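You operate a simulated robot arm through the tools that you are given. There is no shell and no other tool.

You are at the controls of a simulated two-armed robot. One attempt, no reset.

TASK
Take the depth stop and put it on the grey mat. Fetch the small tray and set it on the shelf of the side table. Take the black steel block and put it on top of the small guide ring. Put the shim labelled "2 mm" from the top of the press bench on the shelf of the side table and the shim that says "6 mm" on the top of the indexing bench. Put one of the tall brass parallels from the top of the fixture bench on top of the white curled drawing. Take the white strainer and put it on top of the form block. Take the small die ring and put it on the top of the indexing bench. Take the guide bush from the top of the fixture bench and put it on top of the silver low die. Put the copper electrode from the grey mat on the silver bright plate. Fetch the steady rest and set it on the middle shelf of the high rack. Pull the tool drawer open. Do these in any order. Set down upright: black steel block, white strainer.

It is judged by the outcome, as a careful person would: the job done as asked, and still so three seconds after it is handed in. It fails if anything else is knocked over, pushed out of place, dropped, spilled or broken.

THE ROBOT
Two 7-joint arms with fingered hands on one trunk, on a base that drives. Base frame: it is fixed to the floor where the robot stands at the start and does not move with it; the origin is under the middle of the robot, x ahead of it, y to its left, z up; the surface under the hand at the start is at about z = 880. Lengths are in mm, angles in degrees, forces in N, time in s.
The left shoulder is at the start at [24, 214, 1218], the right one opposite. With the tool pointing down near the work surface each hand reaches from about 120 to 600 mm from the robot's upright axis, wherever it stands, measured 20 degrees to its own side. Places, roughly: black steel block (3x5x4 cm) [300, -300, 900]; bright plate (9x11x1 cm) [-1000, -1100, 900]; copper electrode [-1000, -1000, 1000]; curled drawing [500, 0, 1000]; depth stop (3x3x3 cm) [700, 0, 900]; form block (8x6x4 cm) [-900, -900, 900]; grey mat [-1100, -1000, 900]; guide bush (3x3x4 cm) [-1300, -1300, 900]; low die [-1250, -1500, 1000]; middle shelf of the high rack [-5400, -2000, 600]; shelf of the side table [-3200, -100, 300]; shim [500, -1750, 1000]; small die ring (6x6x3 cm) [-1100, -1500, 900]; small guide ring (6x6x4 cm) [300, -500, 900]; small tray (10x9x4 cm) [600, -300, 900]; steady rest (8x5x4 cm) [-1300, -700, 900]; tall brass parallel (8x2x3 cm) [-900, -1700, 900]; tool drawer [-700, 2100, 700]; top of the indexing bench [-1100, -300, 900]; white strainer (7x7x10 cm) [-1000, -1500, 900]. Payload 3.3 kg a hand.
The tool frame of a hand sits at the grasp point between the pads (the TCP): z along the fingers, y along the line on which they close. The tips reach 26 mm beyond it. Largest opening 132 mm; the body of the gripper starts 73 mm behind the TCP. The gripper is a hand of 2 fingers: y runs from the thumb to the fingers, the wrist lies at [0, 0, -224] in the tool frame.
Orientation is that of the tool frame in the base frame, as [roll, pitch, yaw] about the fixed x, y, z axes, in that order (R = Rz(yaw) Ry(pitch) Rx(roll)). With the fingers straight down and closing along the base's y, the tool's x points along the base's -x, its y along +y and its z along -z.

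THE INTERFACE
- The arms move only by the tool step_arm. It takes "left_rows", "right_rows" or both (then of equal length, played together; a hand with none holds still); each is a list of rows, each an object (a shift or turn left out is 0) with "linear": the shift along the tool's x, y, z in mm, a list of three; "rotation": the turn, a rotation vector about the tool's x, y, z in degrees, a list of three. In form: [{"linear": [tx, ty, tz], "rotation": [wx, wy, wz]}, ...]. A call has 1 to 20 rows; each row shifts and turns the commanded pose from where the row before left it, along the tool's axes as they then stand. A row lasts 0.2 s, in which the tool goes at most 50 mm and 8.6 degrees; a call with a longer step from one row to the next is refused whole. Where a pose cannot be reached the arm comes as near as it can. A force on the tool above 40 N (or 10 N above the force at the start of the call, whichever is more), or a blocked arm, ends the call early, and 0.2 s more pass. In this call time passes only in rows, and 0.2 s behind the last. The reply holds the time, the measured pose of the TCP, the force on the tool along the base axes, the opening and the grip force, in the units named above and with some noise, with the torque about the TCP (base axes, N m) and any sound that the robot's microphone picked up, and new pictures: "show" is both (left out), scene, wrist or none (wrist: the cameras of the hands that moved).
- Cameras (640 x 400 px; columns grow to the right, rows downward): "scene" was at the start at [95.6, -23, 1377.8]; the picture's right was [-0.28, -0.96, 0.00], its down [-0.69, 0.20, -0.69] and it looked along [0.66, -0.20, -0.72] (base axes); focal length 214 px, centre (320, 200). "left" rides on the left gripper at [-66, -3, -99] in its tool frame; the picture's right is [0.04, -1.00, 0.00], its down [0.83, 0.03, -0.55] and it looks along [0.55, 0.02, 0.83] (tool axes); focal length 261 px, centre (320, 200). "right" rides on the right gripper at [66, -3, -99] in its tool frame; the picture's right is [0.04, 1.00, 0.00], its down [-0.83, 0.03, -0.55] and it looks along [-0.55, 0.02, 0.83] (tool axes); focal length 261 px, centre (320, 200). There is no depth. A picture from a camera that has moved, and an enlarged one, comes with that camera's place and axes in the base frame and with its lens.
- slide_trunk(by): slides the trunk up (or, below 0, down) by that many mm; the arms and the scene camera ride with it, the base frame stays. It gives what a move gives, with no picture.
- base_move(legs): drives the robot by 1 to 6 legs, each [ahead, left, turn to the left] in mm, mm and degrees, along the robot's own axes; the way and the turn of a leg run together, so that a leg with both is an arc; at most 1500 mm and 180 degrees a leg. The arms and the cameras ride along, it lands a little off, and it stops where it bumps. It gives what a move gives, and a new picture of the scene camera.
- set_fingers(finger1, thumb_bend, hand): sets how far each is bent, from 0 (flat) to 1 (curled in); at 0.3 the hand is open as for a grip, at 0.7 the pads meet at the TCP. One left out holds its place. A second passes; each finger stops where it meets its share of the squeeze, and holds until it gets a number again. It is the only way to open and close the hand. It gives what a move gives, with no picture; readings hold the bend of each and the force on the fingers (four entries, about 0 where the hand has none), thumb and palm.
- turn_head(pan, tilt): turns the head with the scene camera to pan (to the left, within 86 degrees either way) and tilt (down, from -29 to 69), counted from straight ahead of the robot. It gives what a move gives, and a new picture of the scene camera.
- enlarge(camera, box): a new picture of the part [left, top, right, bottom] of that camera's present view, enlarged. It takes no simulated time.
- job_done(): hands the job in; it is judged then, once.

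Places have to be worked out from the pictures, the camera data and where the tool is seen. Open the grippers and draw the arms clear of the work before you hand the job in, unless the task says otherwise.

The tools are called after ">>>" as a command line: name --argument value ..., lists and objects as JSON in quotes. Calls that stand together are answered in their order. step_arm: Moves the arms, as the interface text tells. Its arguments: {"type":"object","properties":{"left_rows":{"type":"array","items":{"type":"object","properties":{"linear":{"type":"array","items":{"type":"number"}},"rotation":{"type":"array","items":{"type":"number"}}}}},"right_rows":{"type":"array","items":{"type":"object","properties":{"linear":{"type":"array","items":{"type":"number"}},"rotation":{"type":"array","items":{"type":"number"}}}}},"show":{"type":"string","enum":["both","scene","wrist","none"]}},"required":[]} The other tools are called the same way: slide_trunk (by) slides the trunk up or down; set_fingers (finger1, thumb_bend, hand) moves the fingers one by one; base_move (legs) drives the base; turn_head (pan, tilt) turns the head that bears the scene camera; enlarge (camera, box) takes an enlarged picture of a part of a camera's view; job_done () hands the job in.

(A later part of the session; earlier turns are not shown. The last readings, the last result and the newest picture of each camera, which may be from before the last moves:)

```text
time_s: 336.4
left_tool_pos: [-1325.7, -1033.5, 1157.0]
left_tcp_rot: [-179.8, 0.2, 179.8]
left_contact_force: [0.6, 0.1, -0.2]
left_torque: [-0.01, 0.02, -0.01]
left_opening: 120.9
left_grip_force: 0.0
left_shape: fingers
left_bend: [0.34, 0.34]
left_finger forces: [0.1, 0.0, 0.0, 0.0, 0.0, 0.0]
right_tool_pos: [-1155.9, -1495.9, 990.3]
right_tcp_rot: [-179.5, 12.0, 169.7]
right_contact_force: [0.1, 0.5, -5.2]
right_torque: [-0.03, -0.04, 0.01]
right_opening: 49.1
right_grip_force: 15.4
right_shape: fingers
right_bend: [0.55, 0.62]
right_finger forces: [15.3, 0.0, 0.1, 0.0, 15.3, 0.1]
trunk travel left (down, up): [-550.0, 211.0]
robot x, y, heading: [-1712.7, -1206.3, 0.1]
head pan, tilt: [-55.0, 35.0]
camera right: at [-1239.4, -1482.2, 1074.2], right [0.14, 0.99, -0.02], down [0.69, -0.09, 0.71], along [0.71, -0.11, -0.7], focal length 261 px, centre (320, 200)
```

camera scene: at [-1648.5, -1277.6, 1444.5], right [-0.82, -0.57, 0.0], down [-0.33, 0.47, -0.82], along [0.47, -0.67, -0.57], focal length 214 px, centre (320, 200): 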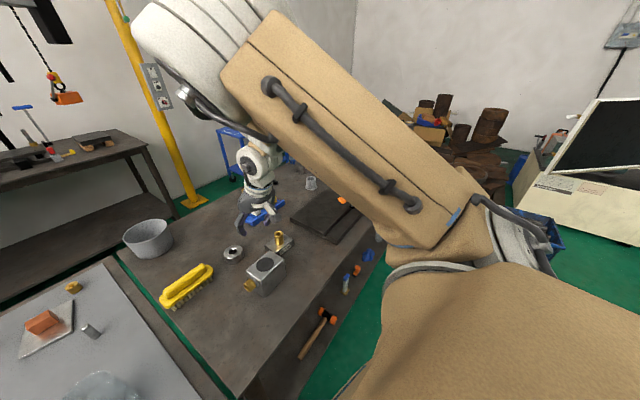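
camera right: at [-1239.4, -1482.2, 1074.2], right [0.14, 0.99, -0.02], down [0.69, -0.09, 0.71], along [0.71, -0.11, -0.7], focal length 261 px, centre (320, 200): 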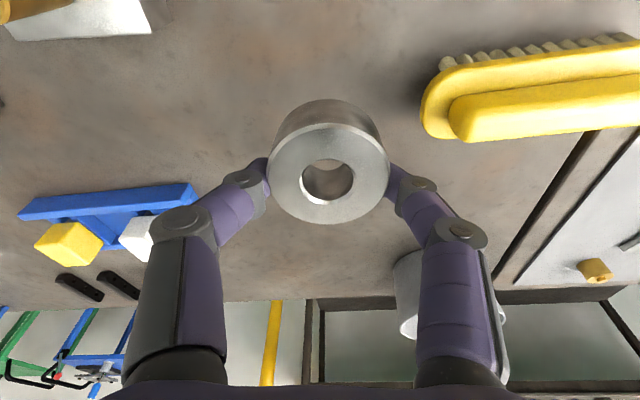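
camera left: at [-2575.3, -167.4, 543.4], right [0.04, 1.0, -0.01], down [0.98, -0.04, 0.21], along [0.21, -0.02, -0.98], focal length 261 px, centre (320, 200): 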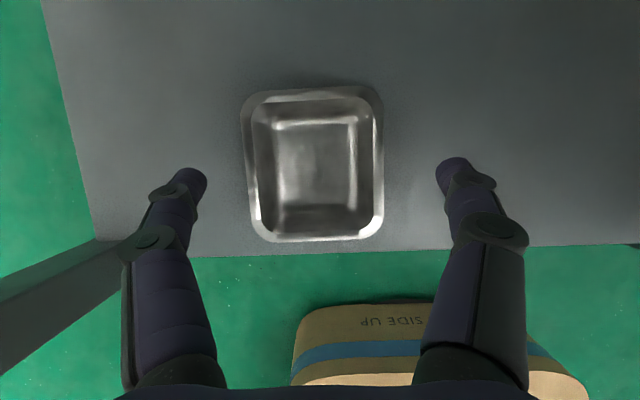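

The ring is held (about 5 N). I raise it, back away, and drive left to the indexing bench's rear.

>>> step_arm --right_rows '[{"linear": [-6, 0, -29]}, {"linear": [-6, 0, -29]}, {"linear": [0, 0, -30]}]' --show "none"

>>> base_move --legs '[[-230, 0, 0], [0, 720, 0]]'

>>> turn_head --pan -15 --tilt 45

>>> enlarge --camera "scene" --box '[150, 80, 450, 280]'

```text
time_s: 337.2
left_tool_pos: [-1325.7, -1033.6, 1158.2]
left_tcp_rot: [-179.9, 0.2, 179.7]
left_contact_force: [0.0, -0.2, -1.0]
left_torque: [0.03, -0.05, 0.03]
left_opening: 120.9
left_grip_force: 0.0
left_shape: fingers
left_bend: [0.34, 0.34]
left_finger forces: [0.0, 0.0, 0.1, 0.0, 0.0, 0.0]
right_tool_pos: [-1162.0, -1492.9, 1079.9]
right_tcp_rot: [-179.5, 12.2, 169.7]
right_contact_force: [0.4, -0.1, -4.2]
right_torque: [-0.05, -0.02, 0.0]
right_opening: 49.1
right_grip_force: 15.9
right_shape: fingers
right_bend: [0.55, 0.62]
right_finger forces: [15.4, 0.0, 0.0, 0.0, 15.3, 0.0]
trunk travel left (down, up): [-550.0, 211.0]
robot x, y, heading: [-1713.6, -1204.6, -0.0]
head pan, tilt: [-55.0, 35.0]
```

```text
time_s: 342.4
left_tool_pos: [-1555.5, -320.5, 1157.4]
left_tcp_rot: [-179.8, 0.3, 179.8]
left_contact_force: [-0.4, -0.6, 1.1]
left_torque: [-0.01, 0.0, -0.02]
left_opening: 120.9
left_grip_force: 0.0
left_shape: fingers
left_bend: [0.34, 0.34]
left_finger forces: [0.0, 0.0, 0.0, 0.1, 0.0, 0.0]
right_tool_pos: [-1391.5, -781.0, 1079.2]
right_tcp_rot: [-179.5, 12.2, 169.6]
right_contact_force: [0.1, -0.3, -4.5]
right_torque: [-0.03, 0.01, 0.0]
right_opening: 49.0
right_grip_force: 15.4
right_shape: fingers
right_bend: [0.55, 0.62]
right_finger forces: [15.4, 0.1, 0.1, 0.0, 15.3, 0.1]
trunk travel left (down, up): [-550.0, 211.0]
robot x, y, heading: [-1945.3, -490.6, 0.1]
head pan, tilt: [-55.0, 35.0]
camera scene: at [-1877.6, -564.5, 1444.4], right [-0.82, -0.57, 0.0], down [-0.33, 0.47, -0.82], along [0.47, -0.67, -0.57], focal length 214 px, centre (320, 200)
```

scene: 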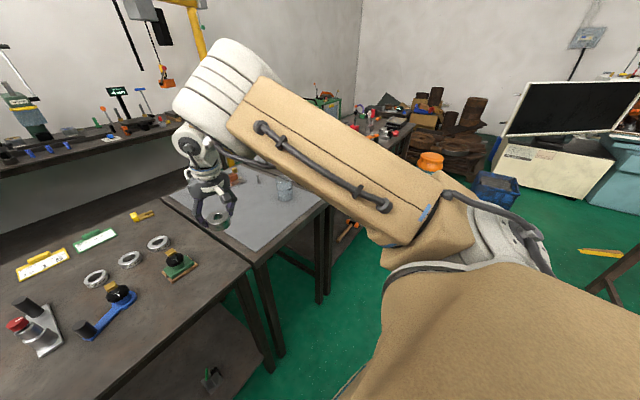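

```text
time_s: 343.5
left_tool_pos: [-1555.0, -321.2, 1157.1]
left_tcp_rot: [-179.8, 0.1, 179.8]
left_contact_force: [-0.2, -0.2, 0.5]
left_torque: [0.03, 0.0, -0.02]
left_opening: 121.3
left_grip_force: 0.0
left_shape: fingers
left_bend: [0.34, 0.34]
left_finger forces: [0.0, 0.0, 0.0, 0.1, 0.1, 0.0]
right_tool_pos: [-1391.6, -780.6, 1078.9]
right_tcp_rot: [-179.5, 12.0, 169.7]
right_contact_force: [0.1, -0.6, -5.0]
right_torque: [-0.01, -0.02, -0.02]
right_opening: 49.2
right_grip_force: 15.6
right_shape: fingers
right_bend: [0.55, 0.62]
right_finger forces: [15.3, 0.0, 0.1, 0.0, 15.3, 0.0]
trunk travel left (down, up): [-550.0, 211.0]
robot x, y, heading: [-1944.0, -488.4, -0.2]
head pan, tilt: [-15.0, 45.0]
camera scene: at [-1849.4, -514.2, 1429.5], right [-0.26, -0.96, 0.0], down [-0.68, 0.19, -0.71], along [0.68, -0.19, -0.71], focal length 214 px, centre (320, 200)
```

scene: 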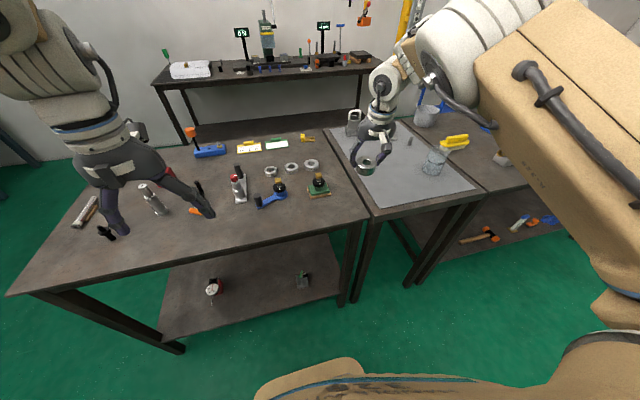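

```text
2.00 times, centred on (300, 180) of scene
camera zoom: at [-1849.4, -514.2, 1429.5], right [-0.26, -0.96, 0.0], down [-0.68, 0.19, -0.71], along [0.68, -0.19, -0.71], focal length 429 px, centre (360, 240)
```

zoom: 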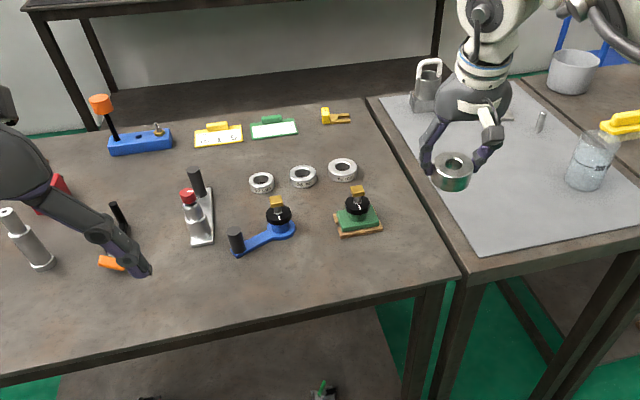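

There is free space near [-1215,-752] on the indexing bench. I drive so the ring is above that spot.

>>> base_move --legs '[[182, 32, 0]]'

>>> step_arm --right_rows '[{"linear": [6, 0, 29]}, {"linear": [6, 0, 29]}, {"linear": [6, 0, 29]}]' --show "both"

>>> enlarge --camera "scene" --box '[250, 120, 450, 280]'

```text
time_s: 345.0
left_tool_pos: [-1372.0, -290.2, 1157.8]
left_tcp_rot: [-179.8, 0.2, 179.7]
left_contact_force: [0.5, -0.4, -0.1]
left_torque: [0.03, 0.03, 0.0]
left_opening: 121.0
left_grip_force: 0.0
left_shape: fingers
left_bend: [0.34, 0.34]
left_finger forces: [0.0, 0.0, 0.1, 0.1, 0.0, 0.0]
right_tool_pos: [-1209.9, -750.5, 1078.0]
right_tcp_rot: [-179.6, 12.0, 169.6]
right_contact_force: [0.7, -0.1, -6.3]
right_torque: [0.0, -0.02, 0.02]
right_opening: 48.8
right_grip_force: 15.5
right_shape: fingers
right_bend: [0.55, 0.62]
right_finger forces: [15.4, 0.0, 0.0, 0.0, 15.3, 0.1]
trunk travel left (down, up): [-550.0, 211.0]
robot x, y, heading: [-1764.4, -463.1, -0.2]
head pan, tilt: [-15.0, 45.0]
camera scene: at [-1666.2, -482.2, 1429.4], right [-0.26, -0.96, 0.0], down [-0.68, 0.19, -0.71], along [0.68, -0.19, -0.71], focal length 214 px, centre (320, 200)
```

scene: 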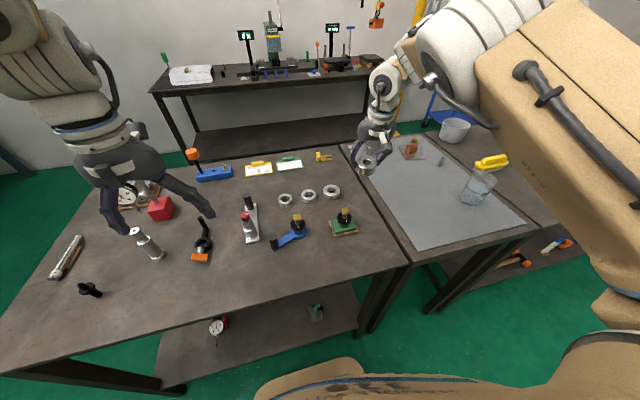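

```text
time_s: 345.8
left_tool_pos: [-1373.7, -290.8, 1156.6]
left_tcp_rot: [-179.9, 0.2, 179.7]
left_contact_force: [-0.8, 0.2, 0.2]
left_torque: [-0.02, 0.03, -0.01]
left_opening: 120.8
left_grip_force: 0.2
left_shape: fingers
left_bend: [0.34, 0.34]
left_finger forces: [0.0, 0.0, 0.1, 0.0, 0.0, 0.0]
right_tool_pos: [-1209.6, -751.8, 988.9]
right_tcp_rot: [-179.6, 12.2, 169.6]
right_contact_force: [0.2, -0.2, -5.1]
right_torque: [-0.03, -0.02, 0.02]
right_opening: 49.2
right_grip_force: 14.9
right_shape: fingers
right_bend: [0.55, 0.62]
right_finger forces: [15.3, 0.0, 0.1, 0.0, 15.2, 0.0]
trunk travel left (down, up): [-550.0, 211.0]
robot x, y, heading: [-1762.2, -463.2, -0.1]
head pan, tilt: [-15.0, 45.0]
camera scene: at [-1667.2, -482.7, 1429.5], right [-0.26, -0.96, 0.0], down [-0.68, 0.19, -0.71], along [0.68, -0.19, -0.71], focal length 214 px, centre (320, 200)
camera right: at [-1293.4, -737.9, 1072.1], right [0.14, 0.99, -0.02], down [0.69, -0.09, 0.72], along [0.71, -0.11, -0.7], focal length 261 px, centre (320, 200)
```

scene: 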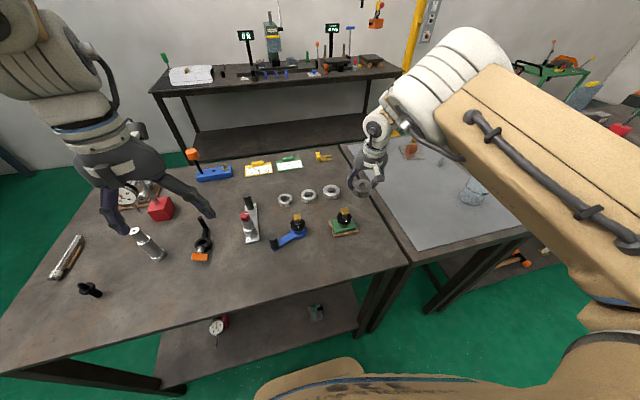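
right: 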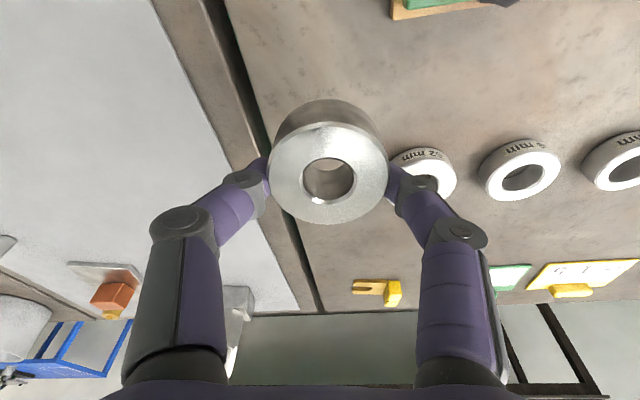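

```text
2.50 times, centred on (350, 200) of scene
camera zoom: at [-1667.2, -482.7, 1429.5], right [-0.26, -0.96, 0.0], down [-0.68, 0.19, -0.71], along [0.68, -0.19, -0.71], focal length 536 px, centre (245, 200)
```

zoom: 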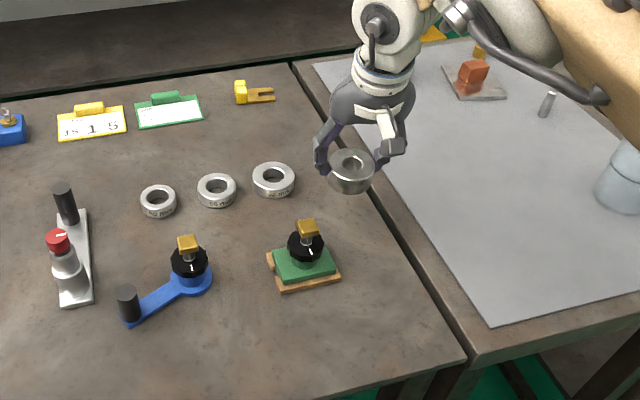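

The bench edge is at y≈-808; I shift the base 22 mm left for more margin, then lower the ring.

>>> base_move --legs '[[0, 22, 0]]'

>>> step_arm --right_rows '[{"linear": [6, 0, 28]}, {"linear": [5, 0, 25]}, {"linear": [2, 0, 8]}]' --show "wrist"

```text
time_s: 346.6
left_tool_pos: [-1374.1, -267.5, 1156.8]
left_tcp_rot: [-179.8, 0.2, 179.8]
left_contact_force: [0.2, 0.7, -1.2]
left_torque: [0.0, 0.01, -0.01]
left_opening: 120.9
left_grip_force: 0.0
left_shape: fingers
left_bend: [0.34, 0.34]
left_finger forces: [0.0, 0.0, 0.0, 0.0, 0.1, 0.0]
right_tool_pos: [-1209.3, -727.7, 988.9]
right_tcp_rot: [-179.4, 12.0, 169.6]
right_contact_force: [0.0, 1.2, -5.6]
right_torque: [-0.01, 0.0, 0.0]
right_opening: 49.3
right_grip_force: 15.4
right_shape: fingers
right_bend: [0.55, 0.62]
right_finger forces: [15.3, 0.0, 0.0, 0.0, 15.2, 0.1]
trunk travel left (down, up): [-550.0, 211.0]
robot x, y, heading: [-1767.1, -438.4, -0.2]
head pan, tilt: [-15.0, 45.0]
camera scene: at [-1667.5, -458.9, 1429.5], right [-0.26, -0.96, 0.0], down [-0.68, 0.18, -0.71], along [0.68, -0.19, -0.71], focal length 214 px, centre (320, 200)
```

scene: 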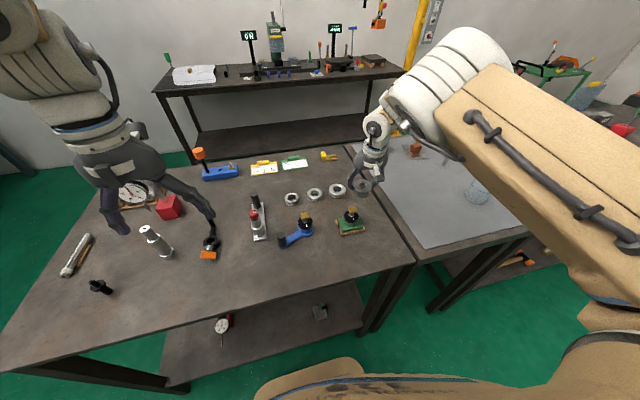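

```text
time_s: 347.4
left_tool_pos: [-1372.9, -268.3, 1157.2]
left_tcp_rot: [-179.9, 0.2, 179.8]
left_contact_force: [-0.4, 0.6, -0.6]
left_torque: [-0.03, 0.01, 0.0]
left_opening: 120.8
left_grip_force: 0.1
left_shape: fingers
left_bend: [0.34, 0.34]
left_finger forces: [0.0, 0.0, 0.0, 0.0, 0.0, 0.0]
right_tool_pos: [-1209.2, -728.7, 925.4]
right_tcp_rot: [-179.5, 12.1, 169.6]
right_contact_force: [0.2, 0.8, -4.4]
right_torque: [-0.04, -0.06, -0.04]
right_opening: 49.1
right_grip_force: 14.6
right_shape: fingers
right_bend: [0.55, 0.62]
right_finger forces: [15.2, 0.0, 0.0, 0.1, 15.2, 0.0]
trunk travel left (down, up): [-550.0, 211.0]
robot x, y, heading: [-1762.3, -437.8, -0.1]
head pan, tilt: [-15.0, 45.0]
camera right: at [-1293.7, -716.3, 1009.4], right [0.14, 0.99, -0.02], down [0.69, -0.09, 0.72], along [0.71, -0.11, -0.7], focal length 261 px, centre (320, 200)
```

right: 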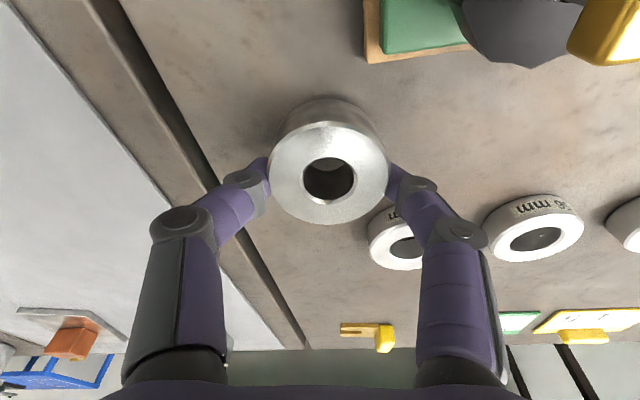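

Clear around the spot. I lower the last millimetres to contact.

>>> step_arm --right_rows '[{"linear": [1, 0, 4]}, {"linear": [0.5, 0, 2.5]}]' --show "none"

>>> step_arm --right_rows '[{"linear": [0.4, 0, 1.7]}]' --show "none"

>>> step_arm --right_rows '[{"linear": [0.3, 0, 1.5]}]' --show "none"

```text
time_s: 348.0
left_tool_pos: [-1374.1, -268.3, 1158.5]
left_tcp_rot: [-179.9, 0.3, 179.8]
left_contact_force: [0.4, 0.4, -0.4]
left_torque: [0.0, 0.01, -0.01]
left_opening: 120.8
left_grip_force: 0.1
left_shape: fingers
left_bend: [0.34, 0.34]
left_finger forces: [0.0, 0.0, 0.0, 0.0, 0.0, 0.0]
right_tool_pos: [-1208.3, -728.6, 920.4]
right_tcp_rot: [-179.5, 12.2, 169.6]
right_contact_force: [0.0, 0.7, -4.8]
right_torque: [-0.03, 0.01, 0.02]
right_opening: 49.2
right_grip_force: 15.0
right_shape: fingers
right_bend: [0.55, 0.62]
right_finger forces: [15.2, 0.2, 0.0, 0.1, 15.3, 0.0]
trunk travel left (down, up): [-550.0, 211.0]
robot x, y, heading: [-1765.7, -441.3, -0.2]
head pan, tilt: [-15.0, 45.0]
```

```text
time_s: 348.4
left_tool_pos: [-1374.7, -267.8, 1156.6]
left_tcp_rot: [-179.7, 0.2, 179.6]
left_contact_force: [-0.1, 1.1, 1.3]
left_torque: [0.0, 0.04, 0.02]
left_opening: 120.6
left_grip_force: 0.0
left_shape: fingers
left_bend: [0.34, 0.34]
left_finger forces: [0.0, 0.0, 0.0, 0.1, 0.0, 0.1]
right_tool_pos: [-1209.7, -730.6, 918.7]
right_tcp_rot: [-179.5, 12.3, 169.6]
right_contact_force: [-0.1, -0.8, -4.1]
right_torque: [-0.01, 0.0, 0.02]
right_opening: 49.3
right_grip_force: 15.9
right_shape: fingers
right_bend: [0.55, 0.62]
right_finger forces: [15.2, 0.0, 0.1, 0.0, 15.4, 0.0]
trunk travel left (down, up): [-550.0, 211.0]
robot x, y, heading: [-1761.5, -437.5, -0.1]
head pan, tilt: [-15.0, 45.0]
```

```text
time_s: 348.8
left_tool_pos: [-1373.9, -268.5, 1156.6]
left_tcp_rot: [-179.9, 0.3, 179.7]
left_contact_force: [0.7, 0.6, 0.6]
left_torque: [0.0, 0.03, -0.04]
left_opening: 120.9
left_grip_force: 0.0
left_shape: fingers
left_bend: [0.34, 0.34]
left_finger forces: [0.0, 0.1, 0.1, 0.0, 0.0, 0.0]
right_tool_pos: [-1208.5, -729.0, 917.0]
right_tcp_rot: [-179.5, 12.1, 169.6]
right_contact_force: [0.7, 0.0, -2.9]
right_torque: [0.03, 0.02, 0.02]
right_opening: 49.6
right_grip_force: 15.4
right_shape: fingers
right_bend: [0.55, 0.62]
right_finger forces: [15.2, 0.0, 0.0, 0.0, 15.2, 0.1]
trunk travel left (down, up): [-550.0, 211.0]
robot x, y, heading: [-1762.4, -435.1, -0.2]
head pan, tilt: [-15.0, 45.0]
```

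>>> step_arm --right_rows '[{"linear": [0.3, 0, 1.5]}]' --show "none"

>>> set_fingers --hand "right" --finger1 0.49 --thumb_bend 0.52

>>> step_arm --right_rows '[{"linear": [-2, 0, -10]}, {"linear": [-6, 0, -29]}, {"linear": [-8, 0, -39]}, {"linear": [-8, 0, -39]}]' --show "both"

```text
time_s: 349.2
left_tool_pos: [-1375.6, -269.6, 1157.1]
left_tcp_rot: [-179.7, 0.2, 179.7]
left_contact_force: [-0.7, -0.7, -0.1]
left_torque: [0.0, 0.01, -0.03]
left_opening: 120.7
left_grip_force: 0.2
left_shape: fingers
left_bend: [0.34, 0.34]
left_finger forces: [0.0, 0.0, 0.0, 0.0, 0.0, 0.0]
right_tool_pos: [-1209.5, -730.0, 916.8]
right_tcp_rot: [-179.5, 12.3, 169.6]
right_contact_force: [0.7, -0.6, 1.6]
right_torque: [0.05, -0.05, 0.0]
right_opening: 49.3
right_grip_force: 15.8
right_shape: fingers
right_bend: [0.55, 0.62]
right_finger forces: [15.6, 0.0, 0.0, 0.0, 15.7, 0.0]
trunk travel left (down, up): [-550.0, 211.0]
robot x, y, heading: [-1761.7, -441.8, -0.3]
head pan, tilt: [-15.0, 45.0]
```

```text
time_s: 350.2
left_tool_pos: [-1374.4, -267.0, 1158.0]
left_tcp_rot: [-179.8, 0.3, 179.8]
left_contact_force: [-0.8, 0.9, -1.0]
left_torque: [-0.01, -0.02, -0.01]
left_opening: 121.0
left_grip_force: 0.2
left_shape: fingers
left_bend: [0.34, 0.34]
left_finger forces: [0.1, 0.1, 0.0, 0.0, 0.0, 0.1]
right_tool_pos: [-1208.3, -729.2, 917.3]
right_tcp_rot: [-179.5, 12.2, 169.6]
right_contact_force: [0.2, -0.9, 0.0]
right_torque: [0.01, -0.03, 0.05]
right_opening: 64.3
right_grip_force: 0.1
right_shape: fingers
right_bend: [0.49, 0.52]
right_finger forces: [0.0, 0.1, 0.1, 0.0, 0.0, 0.0]
trunk travel left (down, up): [-550.0, 211.0]
robot x, y, heading: [-1760.6, -438.2, -0.3]
head pan, tilt: [-15.0, 45.0]
```

```text
time_s: 351.2
left_tool_pos: [-1374.3, -267.9, 1158.1]
left_tcp_rot: [-179.8, 0.3, 179.7]
left_contact_force: [0.2, -0.3, -0.5]
left_torque: [0.01, 0.0, 0.03]
left_opening: 120.6
left_grip_force: 0.1
left_shape: fingers
left_bend: [0.34, 0.34]
left_finger forces: [0.0, 0.0, 0.0, 0.0, 0.1, 0.0]
right_tool_pos: [-1210.5, -727.9, 1036.5]
right_tcp_rot: [-179.6, 12.3, 169.7]
right_contact_force: [0.6, 0.3, -1.2]
right_torque: [-0.01, 0.03, 0.03]
right_opening: 63.9
right_grip_force: 0.1
right_shape: fingers
right_bend: [0.49, 0.52]
right_finger forces: [0.1, 0.0, 0.0, 0.1, 0.0, 0.0]
trunk travel left (down, up): [-550.0, 211.0]
robot x, y, heading: [-1762.4, -439.9, -0.4]
head pan, tilt: [-15.0, 45.0]
camera scene: at [-1668.6, -460.0, 1429.6], right [-0.26, -0.96, 0.0], down [-0.68, 0.19, -0.71], along [0.68, -0.19, -0.71], focal length 214 px, centre (320, 200)
camera right: at [-1295.5, -714.4, 1119.6], right [0.14, 0.99, -0.02], down [0.69, -0.09, 0.72], along [0.71, -0.11, -0.7], focal length 261 px, centre (320, 200)
```

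scene: 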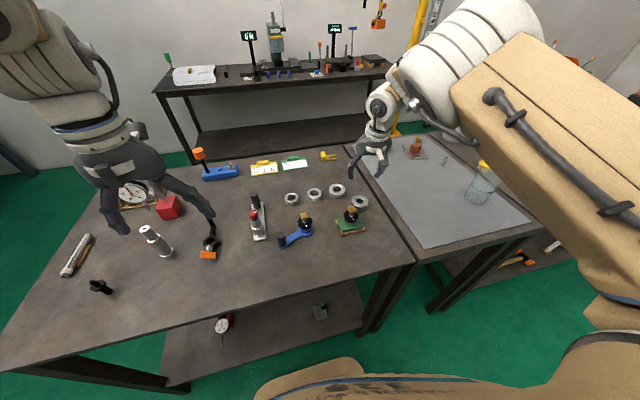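
right: 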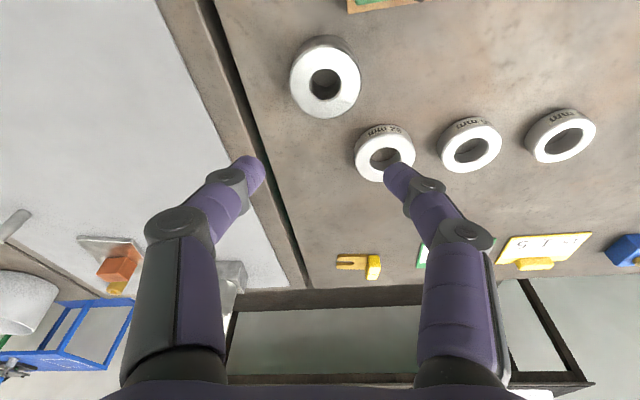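

The die ring rests on the indexing bench. Next, the steady rest (green device at about [-1290,-660]); I look at it closely.

>>> enlarge --camera "scene" --box '[260, 180, 400, 270]'

>>> enlarge --camera "scene" --box '[325, 200, 375, 240]'

```text
4.44 times, centred on (330, 225) of scene
camera zoom: at [-1668.6, -460.0, 1429.6], right [-0.26, -0.96, 0.0], down [-0.68, 0.19, -0.71], along [0.68, -0.19, -0.71], focal length 953 px, centre (276, 89)
```

zoom: 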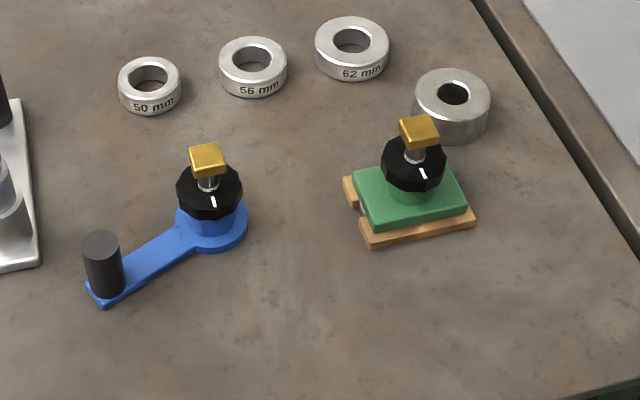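

```text
10.00 times, centred on (350, 220) of scene
camera zoom: at [-1668.6, -460.0, 1429.6], right [-0.26, -0.96, 0.0], down [-0.68, 0.19, -0.71], along [0.68, -0.19, -0.71], focal length 2145 px, centre (20, 0)
```

zoom: 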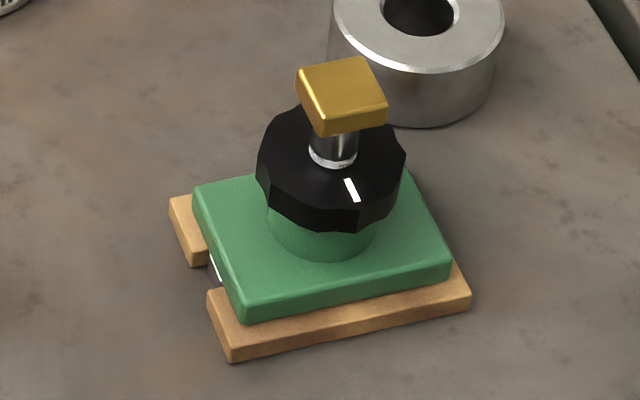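

This green device is the steady rest. I'll grip its black knob with the hand tilted well forward (useful later for the shelf); first I shift the base 70 mm left and tilt the right hand.

>>> base_move --legs '[[0, 72, 0]]'

>>> step_arm --right_rows '[{"linear": [20, 0, -30]}, {"linear": [35, 0, -20]}, {"linear": [35, 0, -10]}, {"linear": [30, 0, 0]}, {"rotation": [0, -7, 0]}, {"rotation": [0, -7, 0]}, {"rotation": [0, -7, 0]}, {"rotation": [0, -7, 0]}]' --show "both"

```text
time_s: 352.2
left_tool_pos: [-1373.8, -194.7, 1156.8]
left_tcp_rot: [-179.6, 0.2, 179.8]
left_contact_force: [0.5, 0.7, -0.2]
left_torque: [-0.01, 0.01, -0.03]
left_opening: 120.9
left_grip_force: 0.0
left_shape: fingers
left_bend: [0.34, 0.34]
left_finger forces: [0.1, 0.1, 0.1, 0.0, 0.0, 0.0]
right_tool_pos: [-1209.2, -654.4, 1036.8]
right_tcp_rot: [-179.4, 12.1, 169.7]
right_contact_force: [-0.6, 1.0, -0.8]
right_torque: [-0.04, -0.02, -0.03]
right_opening: 64.2
right_grip_force: 0.0
right_shape: fingers
right_bend: [0.49, 0.52]
right_finger forces: [0.1, 0.1, 0.1, 0.0, 0.1, 0.0]
trunk travel left (down, up): [-550.0, 211.0]
robot x, y, heading: [-1761.7, -368.3, -0.5]
head pan, tilt: [-15.0, 45.0]
camera scene: at [-1667.8, -386.3, 1429.6], right [-0.26, -0.97, 0.0], down [-0.68, 0.18, -0.71], along [0.68, -0.19, -0.71], focal length 214 px, centre (320, 200)
```

scene: 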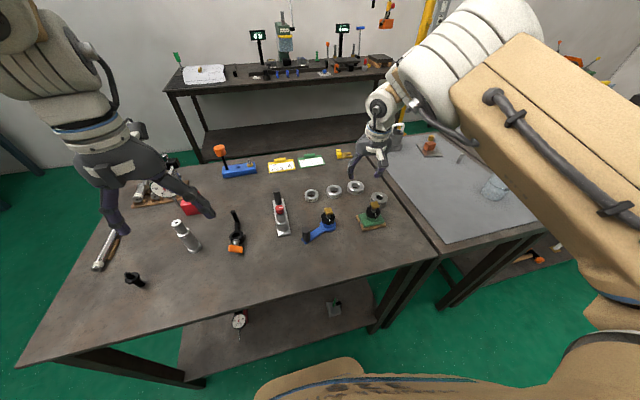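

```text
time_s: 354.1
left_tool_pos: [-1373.7, -197.5, 1157.3]
left_tcp_rot: [-179.8, 0.3, 179.8]
left_contact_force: [0.0, 0.5, 0.5]
left_torque: [0.02, 0.01, 0.01]
left_opening: 121.2
left_grip_force: 0.0
left_shape: fingers
left_bend: [0.34, 0.34]
left_finger forces: [0.0, 0.0, 0.0, 0.0, 0.1, 0.1]
right_tool_pos: [-1313.0, -714.7, 1079.7]
right_tcp_rot: [176.8, 40.8, 165.7]
right_contact_force: [-0.4, -0.3, 0.0]
right_torque: [-0.01, 0.02, 0.02]
right_opening: 64.6
right_grip_force: 0.1
right_shape: fingers
right_bend: [0.49, 0.52]
right_finger forces: [0.0, 0.0, 0.1, 0.1, 0.0, 0.1]
right hand out of reach, approached as far as the arm can: row 3, 4, 5, 6, 7, 8
trunk travel left (down, up): [-550.0, 211.0]
robot x, y, heading: [-1759.9, -367.6, -0.2]
head pan, tilt: [-15.0, 45.0]
camera scene: at [-1667.9, -388.4, 1429.6], right [-0.26, -0.96, 0.0], down [-0.68, 0.19, -0.71], along [0.68, -0.19, -0.71], focal length 214 px, centre (320, 200)
camera right: at [-1425.5, -694.4, 1112.0], right [0.18, 0.98, 0.02], down [0.26, -0.06, 0.96], along [0.95, -0.17, -0.27], focal length 261 px, centre (320, 200)
```

scene: 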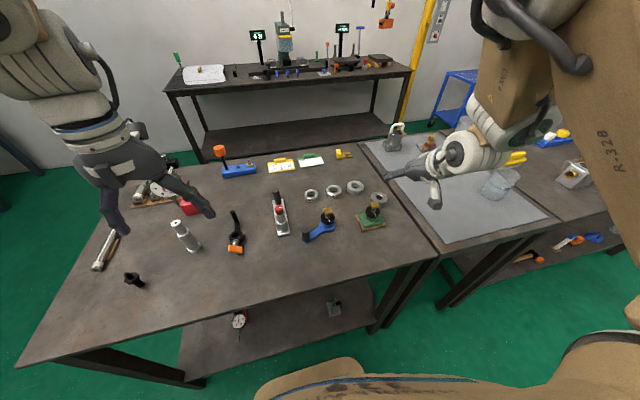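
right: 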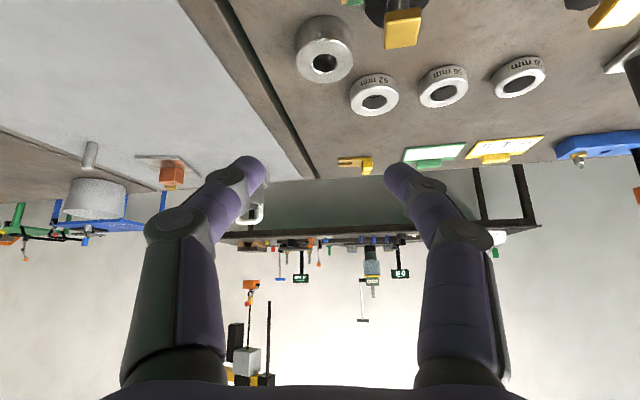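

The right arm drifts outboard when tilted, so I'll use the left hand for the steady rest. I reset and raise the right hand, and shift the base right.

>>> step_arm --right_rows '[{"rotation": [0, 8, 0]}, {"rotation": [0, 8, 0]}, {"rotation": [0, 8, 0]}, {"rotation": [0, 8, 0], "linear": [0, 0, -20]}, {"linear": [5, 0, -40]}, {"linear": [5, 0, -40]}]' --show "none"

>>> base_move --legs '[[-60, 0, 0], [0, -455, 0]]'

>>> set_fingers --hand "left" --finger1 0.42 --thumb_bend 0.42

>>> turn_head --pan 10 --tilt 50

```text
time_s: 355.4
left_tool_pos: [-1372.8, -196.9, 1157.1]
left_tcp_rot: [-179.7, 0.3, 179.8]
left_contact_force: [0.1, 0.2, -0.2]
left_torque: [-0.02, 0.03, -0.01]
left_opening: 120.9
left_grip_force: 0.2
left_shape: fingers
left_bend: [0.34, 0.34]
left_finger forces: [0.0, 0.0, 0.0, 0.0, 0.0, 0.0]
right_tool_pos: [-1341.8, -706.0, 1169.0]
right_tcp_rot: [-179.8, 8.0, 169.3]
right_contact_force: [0.0, -0.4, -0.1]
right_torque: [0.0, -0.03, 0.02]
right_opening: 64.4
right_grip_force: 0.0
right_shape: fingers
right_bend: [0.49, 0.52]
right_finger forces: [0.1, 0.0, 0.1, 0.0, 0.1, 0.0]
trunk travel left (down, up): [-550.0, 211.0]
robot x, y, heading: [-1761.4, -364.0, -0.2]
head pan, tilt: [-15.0, 45.0]
```

```text
time_s: 358.8
left_tool_pos: [-1435.9, -653.2, 1156.7]
left_tcp_rot: [-179.8, 0.3, 179.5]
left_contact_force: [0.2, -0.6, 0.6]
left_torque: [0.02, 0.05, -0.02]
left_opening: 120.9
left_grip_force: 0.1
left_shape: fingers
left_bend: [0.34, 0.34]
left_finger forces: [0.0, 0.0, 0.1, 0.0, 0.0, 0.0]
right_tool_pos: [-1406.2, -1163.2, 1167.7]
right_tcp_rot: [-179.9, 8.0, 169.1]
right_contact_force: [-0.5, 0.3, 0.3]
right_torque: [0.01, -0.03, -0.01]
right_opening: 64.6
right_grip_force: 0.0
right_shape: fingers
right_bend: [0.49, 0.52]
right_finger forces: [0.0, 0.0, 0.0, 0.0, 0.1, 0.1]
trunk travel left (down, up): [-550.0, 211.0]
robot x, y, heading: [-1827.0, -821.2, -0.5]
head pan, tilt: [-15.0, 45.0]
camera scene: at [-1730.5, -844.8, 1429.6], right [-0.27, -0.96, 0.0], down [-0.68, 0.19, -0.71], along [0.68, -0.19, -0.71], focal length 214 px, centre (320, 200)
```

scene: 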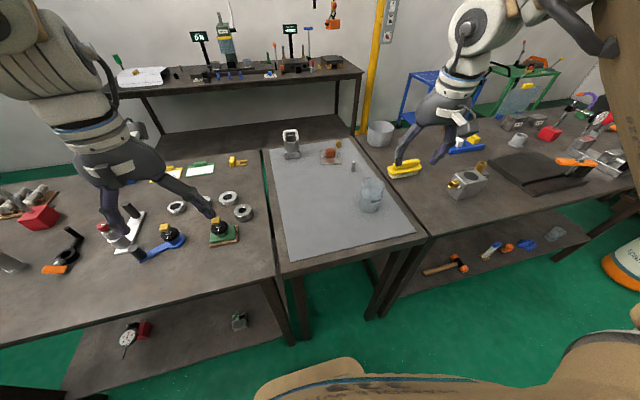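

```text
time_s: 359.8
left_tool_pos: [-1436.3, -653.1, 1156.8]
left_tcp_rot: [-179.8, 0.3, 179.7]
left_contact_force: [-0.2, 0.4, -0.6]
left_torque: [-0.02, -0.01, 0.03]
left_opening: 94.3
left_grip_force: 0.0
left_shape: fingers
left_bend: [0.42, 0.42]
left_finger forces: [0.1, 0.1, 0.1, 0.0, 0.0, 0.1]
right_tool_pos: [-1405.6, -1162.9, 1170.1]
right_tcp_rot: [-179.9, 8.1, 169.1]
right_contact_force: [0.1, 0.5, 0.4]
right_torque: [0.01, 0.0, 0.01]
right_opening: 64.2
right_grip_force: 0.2
right_shape: fingers
right_bend: [0.49, 0.52]
right_finger forces: [0.0, 0.0, 0.1, 0.0, 0.1, 0.0]
trunk travel left (down, up): [-550.0, 211.0]
robot x, y, heading: [-1825.6, -823.6, -0.4]
head pan, tilt: [-15.0, 45.0]
```

```text
time_s: 360.6
left_tool_pos: [-1435.2, -654.5, 1157.6]
left_tcp_rot: [-179.8, 0.3, 179.6]
left_contact_force: [0.2, 0.4, -0.6]
left_torque: [0.01, 0.01, -0.01]
left_opening: 94.2
left_grip_force: 0.0
left_shape: fingers
left_bend: [0.42, 0.42]
left_finger forces: [0.0, 0.1, 0.0, 0.0, 0.0, 0.0]
right_tool_pos: [-1405.6, -1162.7, 1170.0]
right_tcp_rot: [179.9, 8.1, 169.2]
right_contact_force: [0.6, -0.1, 0.1]
right_torque: [0.01, -0.01, 0.0]
right_opening: 64.4
right_grip_force: 0.1
right_shape: fingers
right_bend: [0.49, 0.52]
right_finger forces: [0.0, 0.0, 0.0, 0.1, 0.0, 0.0]
trunk travel left (down, up): [-550.0, 211.0]
robot x, y, heading: [-1824.9, -824.1, -0.7]
head pan, tilt: [10.0, 50.0]
camera scene: at [-1732.9, -809.6, 1422.7], right [0.17, -0.99, 0.0], down [-0.76, -0.13, -0.64], along [0.63, 0.11, -0.77], focal length 214 px, centre (320, 200)
```

scene: 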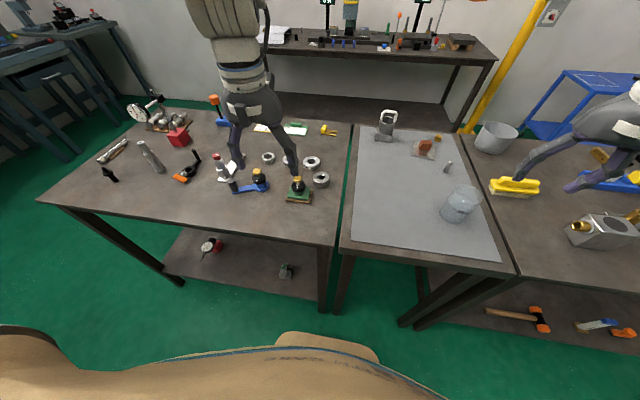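

All placed items remain in order. I move the left hand over the steady rest and tilt it forward 40°.

>>> step_arm --left_rows '[{"linear": [-30, 0, 25]}, {"linear": [-30, 0, 25]}, {"rotation": [0, -8, 0]}, {"rotation": [0, -8, 0]}, {"rotation": [0, -8, 0]}, {"rotation": [0, -8, 0]}, {"rotation": [0, -8, 0]}]' --show "wrist"

>>> enlarge --camera "left" --box '[220, 20, 420, 160]'

```text
time_s: 362.2
left_tool_pos: [-1376.3, -653.9, 1107.9]
left_tcp_rot: [-179.7, 40.4, 179.8]
left_contact_force: [0.2, 0.9, 0.1]
left_torque: [-0.01, -0.02, 0.05]
left_opening: 94.2
left_grip_force: 0.1
left_shape: fingers
left_bend: [0.42, 0.42]
left_finger forces: [0.0, 0.1, 0.0, 0.0, 0.1, 0.0]
right_tool_pos: [-1405.0, -1161.0, 1169.6]
right_tcp_rot: [-179.9, 8.1, 169.1]
right_contact_force: [-0.1, -0.5, -0.1]
right_torque: [-0.03, -0.02, 0.03]
right_opening: 64.4
right_grip_force: 0.0
right_shape: fingers
right_bend: [0.49, 0.52]
right_finger forces: [0.0, 0.0, 0.1, 0.0, 0.0, 0.0]
trunk travel left (down, up): [-550.0, 211.0]
robot x, y, heading: [-1825.7, -820.9, -0.3]
head pan, tilt: [10.0, 50.0]
camera left: at [-1389.3, -655.5, 1225.0], right [-0.04, -1.0, -0.02], down [-0.99, 0.04, -0.12], along [0.12, 0.02, -0.99], focal length 261 px, centre (320, 200)
```

left: 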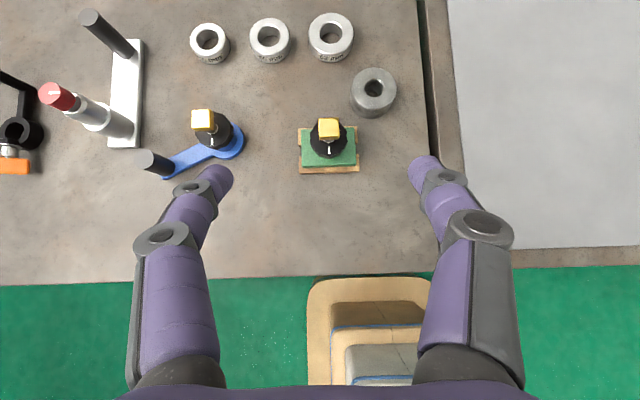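

```text
2.86 times, centred on (320, 90) of left
camera zoom: at [-1389.3, -655.5, 1225.0], right [-0.04, -1.0, -0.02], down [-0.99, 0.04, -0.12], along [0.12, 0.02, -0.99], focal length 745 px, centre (320, 514)
```

zoom: 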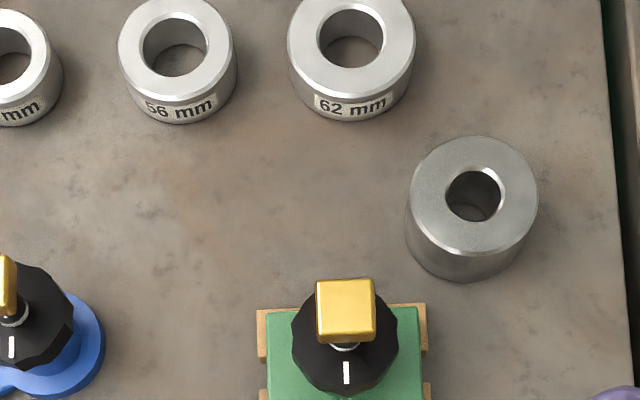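

Knob centre ≈ [-1285,-663], knob z≈912–937. I approach along the 40° tool axis to 60 mm short.

>>> step_arm --left_rows '[{"linear": [16.3, -3, 41.7]}, {"linear": [16.3, -3, 41.7]}, {"linear": [16.3, -3, 41.7]}]' --show "wrist"

>>> enlarge --camera "left" --box '[220, 60, 420, 200]'

```text
time_s: 363.1
left_tool_pos: [-1332.3, -663.6, 980.6]
left_tcp_rot: [-179.8, 40.4, 179.6]
left_contact_force: [-0.9, -0.8, 0.3]
left_torque: [0.0, 0.0, 0.02]
left_opening: 94.3
left_grip_force: 0.0
left_shape: fingers
left_bend: [0.42, 0.42]
left_finger forces: [0.0, 0.0, 0.1, 0.0, 0.0, 0.0]
right_tool_pos: [-1404.2, -1162.2, 1170.3]
right_tcp_rot: [-179.7, 8.0, 169.1]
right_contact_force: [-0.2, -0.2, 0.6]
right_torque: [-0.01, 0.01, 0.01]
right_opening: 64.7
right_grip_force: 0.1
right_shape: fingers
right_bend: [0.49, 0.52]
right_finger forces: [0.0, 0.1, 0.0, 0.1, 0.1, 0.0]
trunk travel left (down, up): [-550.0, 211.0]
robot x, y, heading: [-1826.6, -823.9, -0.4]
head pan, tilt: [10.0, 50.0]
camera left: at [-1345.1, -664.6, 1097.2], right [-0.04, -1.0, -0.02], down [-0.99, 0.04, -0.12], along [0.12, 0.02, -0.99], focal length 261 px, centre (320, 200)
```

left: 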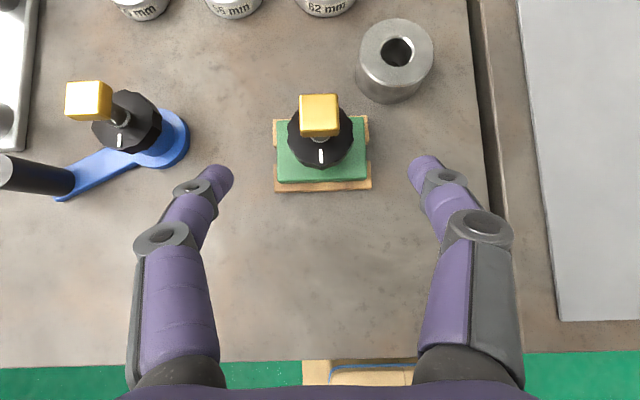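

```text
2.86 times, centred on (320, 130) of left
camera zoom: at [-1345.1, -664.6, 1097.2], right [-0.04, -1.0, -0.02], down [-0.99, 0.04, -0.12], along [0.12, 0.02, -0.99], focal length 745 px, centre (320, 400)
```

zoom: 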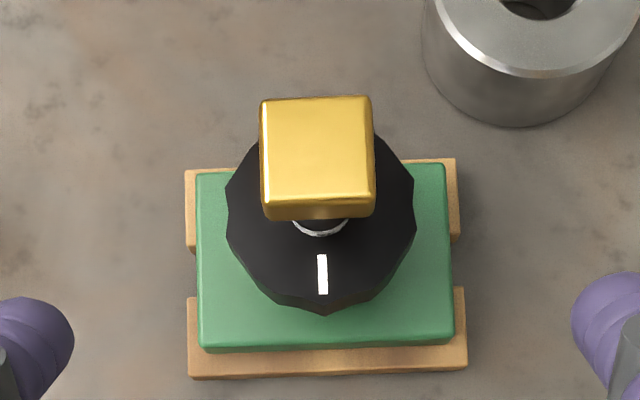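

Aligned. I advance 60 mm and close on the knob.

>>> step_arm --left_rows '[{"linear": [0, 0, 25]}, {"linear": [0, 0, 22]}, {"linear": [0, 0, 12]}]' --show "wrist"

>>> set_fingers --hand "left" --finger1 0.74 --thumb_bend 0.7

>>> enlarge --camera "left" --box '[180, 80, 460, 280]'

```text
time_s: 363.9
left_tool_pos: [-1294.4, -664.0, 935.3]
left_tcp_rot: [-179.7, 40.1, 179.7]
left_contact_force: [-0.1, -0.8, -0.1]
left_torque: [0.02, 0.02, -0.02]
left_opening: 94.1
left_grip_force: 0.0
left_shape: fingers
left_bend: [0.42, 0.42]
left_finger forces: [0.0, 0.0, 0.0, 0.0, 0.0, 0.0]
right_tool_pos: [-1404.4, -1160.8, 1169.8]
right_tcp_rot: [-179.8, 8.2, 169.2]
right_contact_force: [0.4, -1.0, -0.2]
right_torque: [-0.02, 0.02, -0.03]
right_opening: 64.6
right_grip_force: 0.1
right_shape: fingers
right_bend: [0.49, 0.52]
right_finger forces: [0.1, 0.0, 0.0, 0.1, 0.0, 0.1]
trunk travel left (down, up): [-550.0, 211.0]
robot x, y, heading: [-1823.1, -824.3, -0.2]
head pan, tilt: [10.0, 50.0]
camera left: at [-1307.4, -665.7, 1052.4], right [-0.04, -1.0, -0.02], down [-0.99, 0.04, -0.12], along [0.12, 0.02, -0.99], focal length 261 px, centre (320, 200)
```

left: 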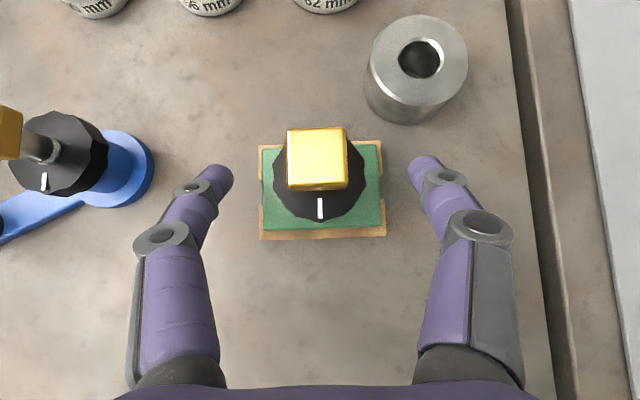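

```text
time_s: 364.9
left_tool_pos: [-1294.7, -663.6, 935.2]
left_tcp_rot: [-179.8, 40.2, 179.7]
left_contact_force: [-0.6, 0.3, -1.0]
left_torque: [-0.04, 0.05, -0.02]
left_opening: 35.1
left_grip_force: 13.5
left_shape: fingers
left_bend: [0.65, 0.64]
left_finger forces: [12.5, 0.0, 0.1, 0.0, 14.5, 0.0]
right_tool_pos: [-1403.7, -1161.2, 1168.5]
right_tcp_rot: [-179.9, 8.0, 169.1]
right_contact_force: [-0.6, 0.1, -0.4]
right_torque: [0.0, -0.02, -0.03]
right_opening: 64.6
right_grip_force: 0.0
right_shape: fingers
right_bend: [0.49, 0.52]
right_finger forces: [0.0, 0.1, 0.1, 0.0, 0.0, 0.0]
trunk travel left (down, up): [-550.0, 211.0]
robot x, y, heading: [-1824.3, -821.0, -0.4]
head pan, tilt: [10.0, 50.0]
```

```text
2.00 times, centred on (320, 180) of left
camera zoom: at [-1307.4, -665.6, 1052.4], right [-0.04, -1.0, -0.02], down [-0.99, 0.04, -0.12], along [0.12, 0.02, -0.99], focal length 521 px, centre (320, 240)
```

zoom: 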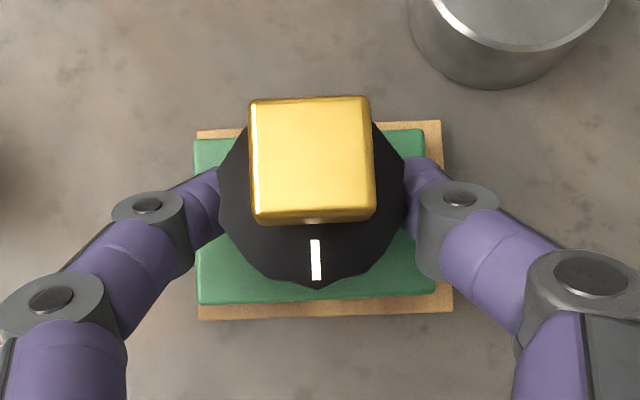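

Firm symmetric grip on the knob. I lift it straight up.

>>> step_arm --left_rows '[{"linear": [-6.5, 0, -7.6]}, {"linear": [-20, 0, -23]}, {"linear": [-26, 0, -30]}, {"linear": [-26, 0, -30]}, {"linear": [-26, 0, -30]}]' --show "both"

```text
time_s: 366.1
left_tool_pos: [-1292.4, -663.6, 1095.1]
left_tcp_rot: [-179.7, 40.2, 179.7]
left_contact_force: [-1.0, 0.2, -5.7]
left_torque: [-0.01, 0.07, 0.03]
left_opening: 32.9
left_grip_force: 12.7
left_shape: fingers
left_bend: [0.67, 0.64]
left_finger forces: [12.0, 0.0, 0.0, 0.0, 12.1, 0.0]
right_tool_pos: [-1404.6, -1162.9, 1169.6]
right_tcp_rot: [-179.9, 8.1, 169.1]
right_contact_force: [-0.3, -0.8, -0.5]
right_torque: [-0.02, 0.0, -0.02]
right_opening: 64.6
right_grip_force: 0.1
right_shape: fingers
right_bend: [0.49, 0.52]
right_finger forces: [0.0, 0.1, 0.0, 0.1, 0.1, 0.0]
trunk travel left (down, up): [-550.0, 211.0]
robot x, y, heading: [-1824.4, -826.1, -0.7]
head pan, tilt: [10.0, 50.0]
camera scene: at [-1733.0, -809.7, 1422.7], right [0.17, -0.99, 0.0], down [-0.76, -0.13, -0.64], along [0.63, 0.11, -0.77], focal length 214 px, centre (320, 200)
camera left: at [-1306.4, -665.3, 1212.5], right [-0.04, -1.0, -0.02], down [-0.99, 0.04, -0.12], along [0.12, 0.02, -0.99], focal length 261 px, centre (320, 200)
```

scene: 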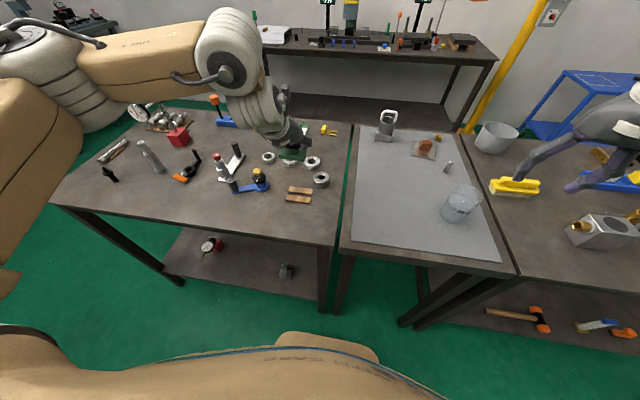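
left: 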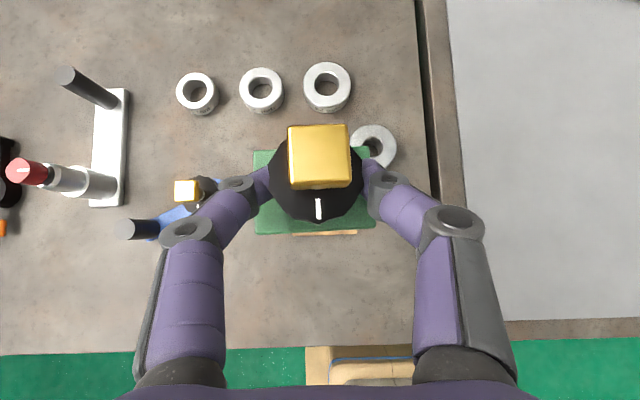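

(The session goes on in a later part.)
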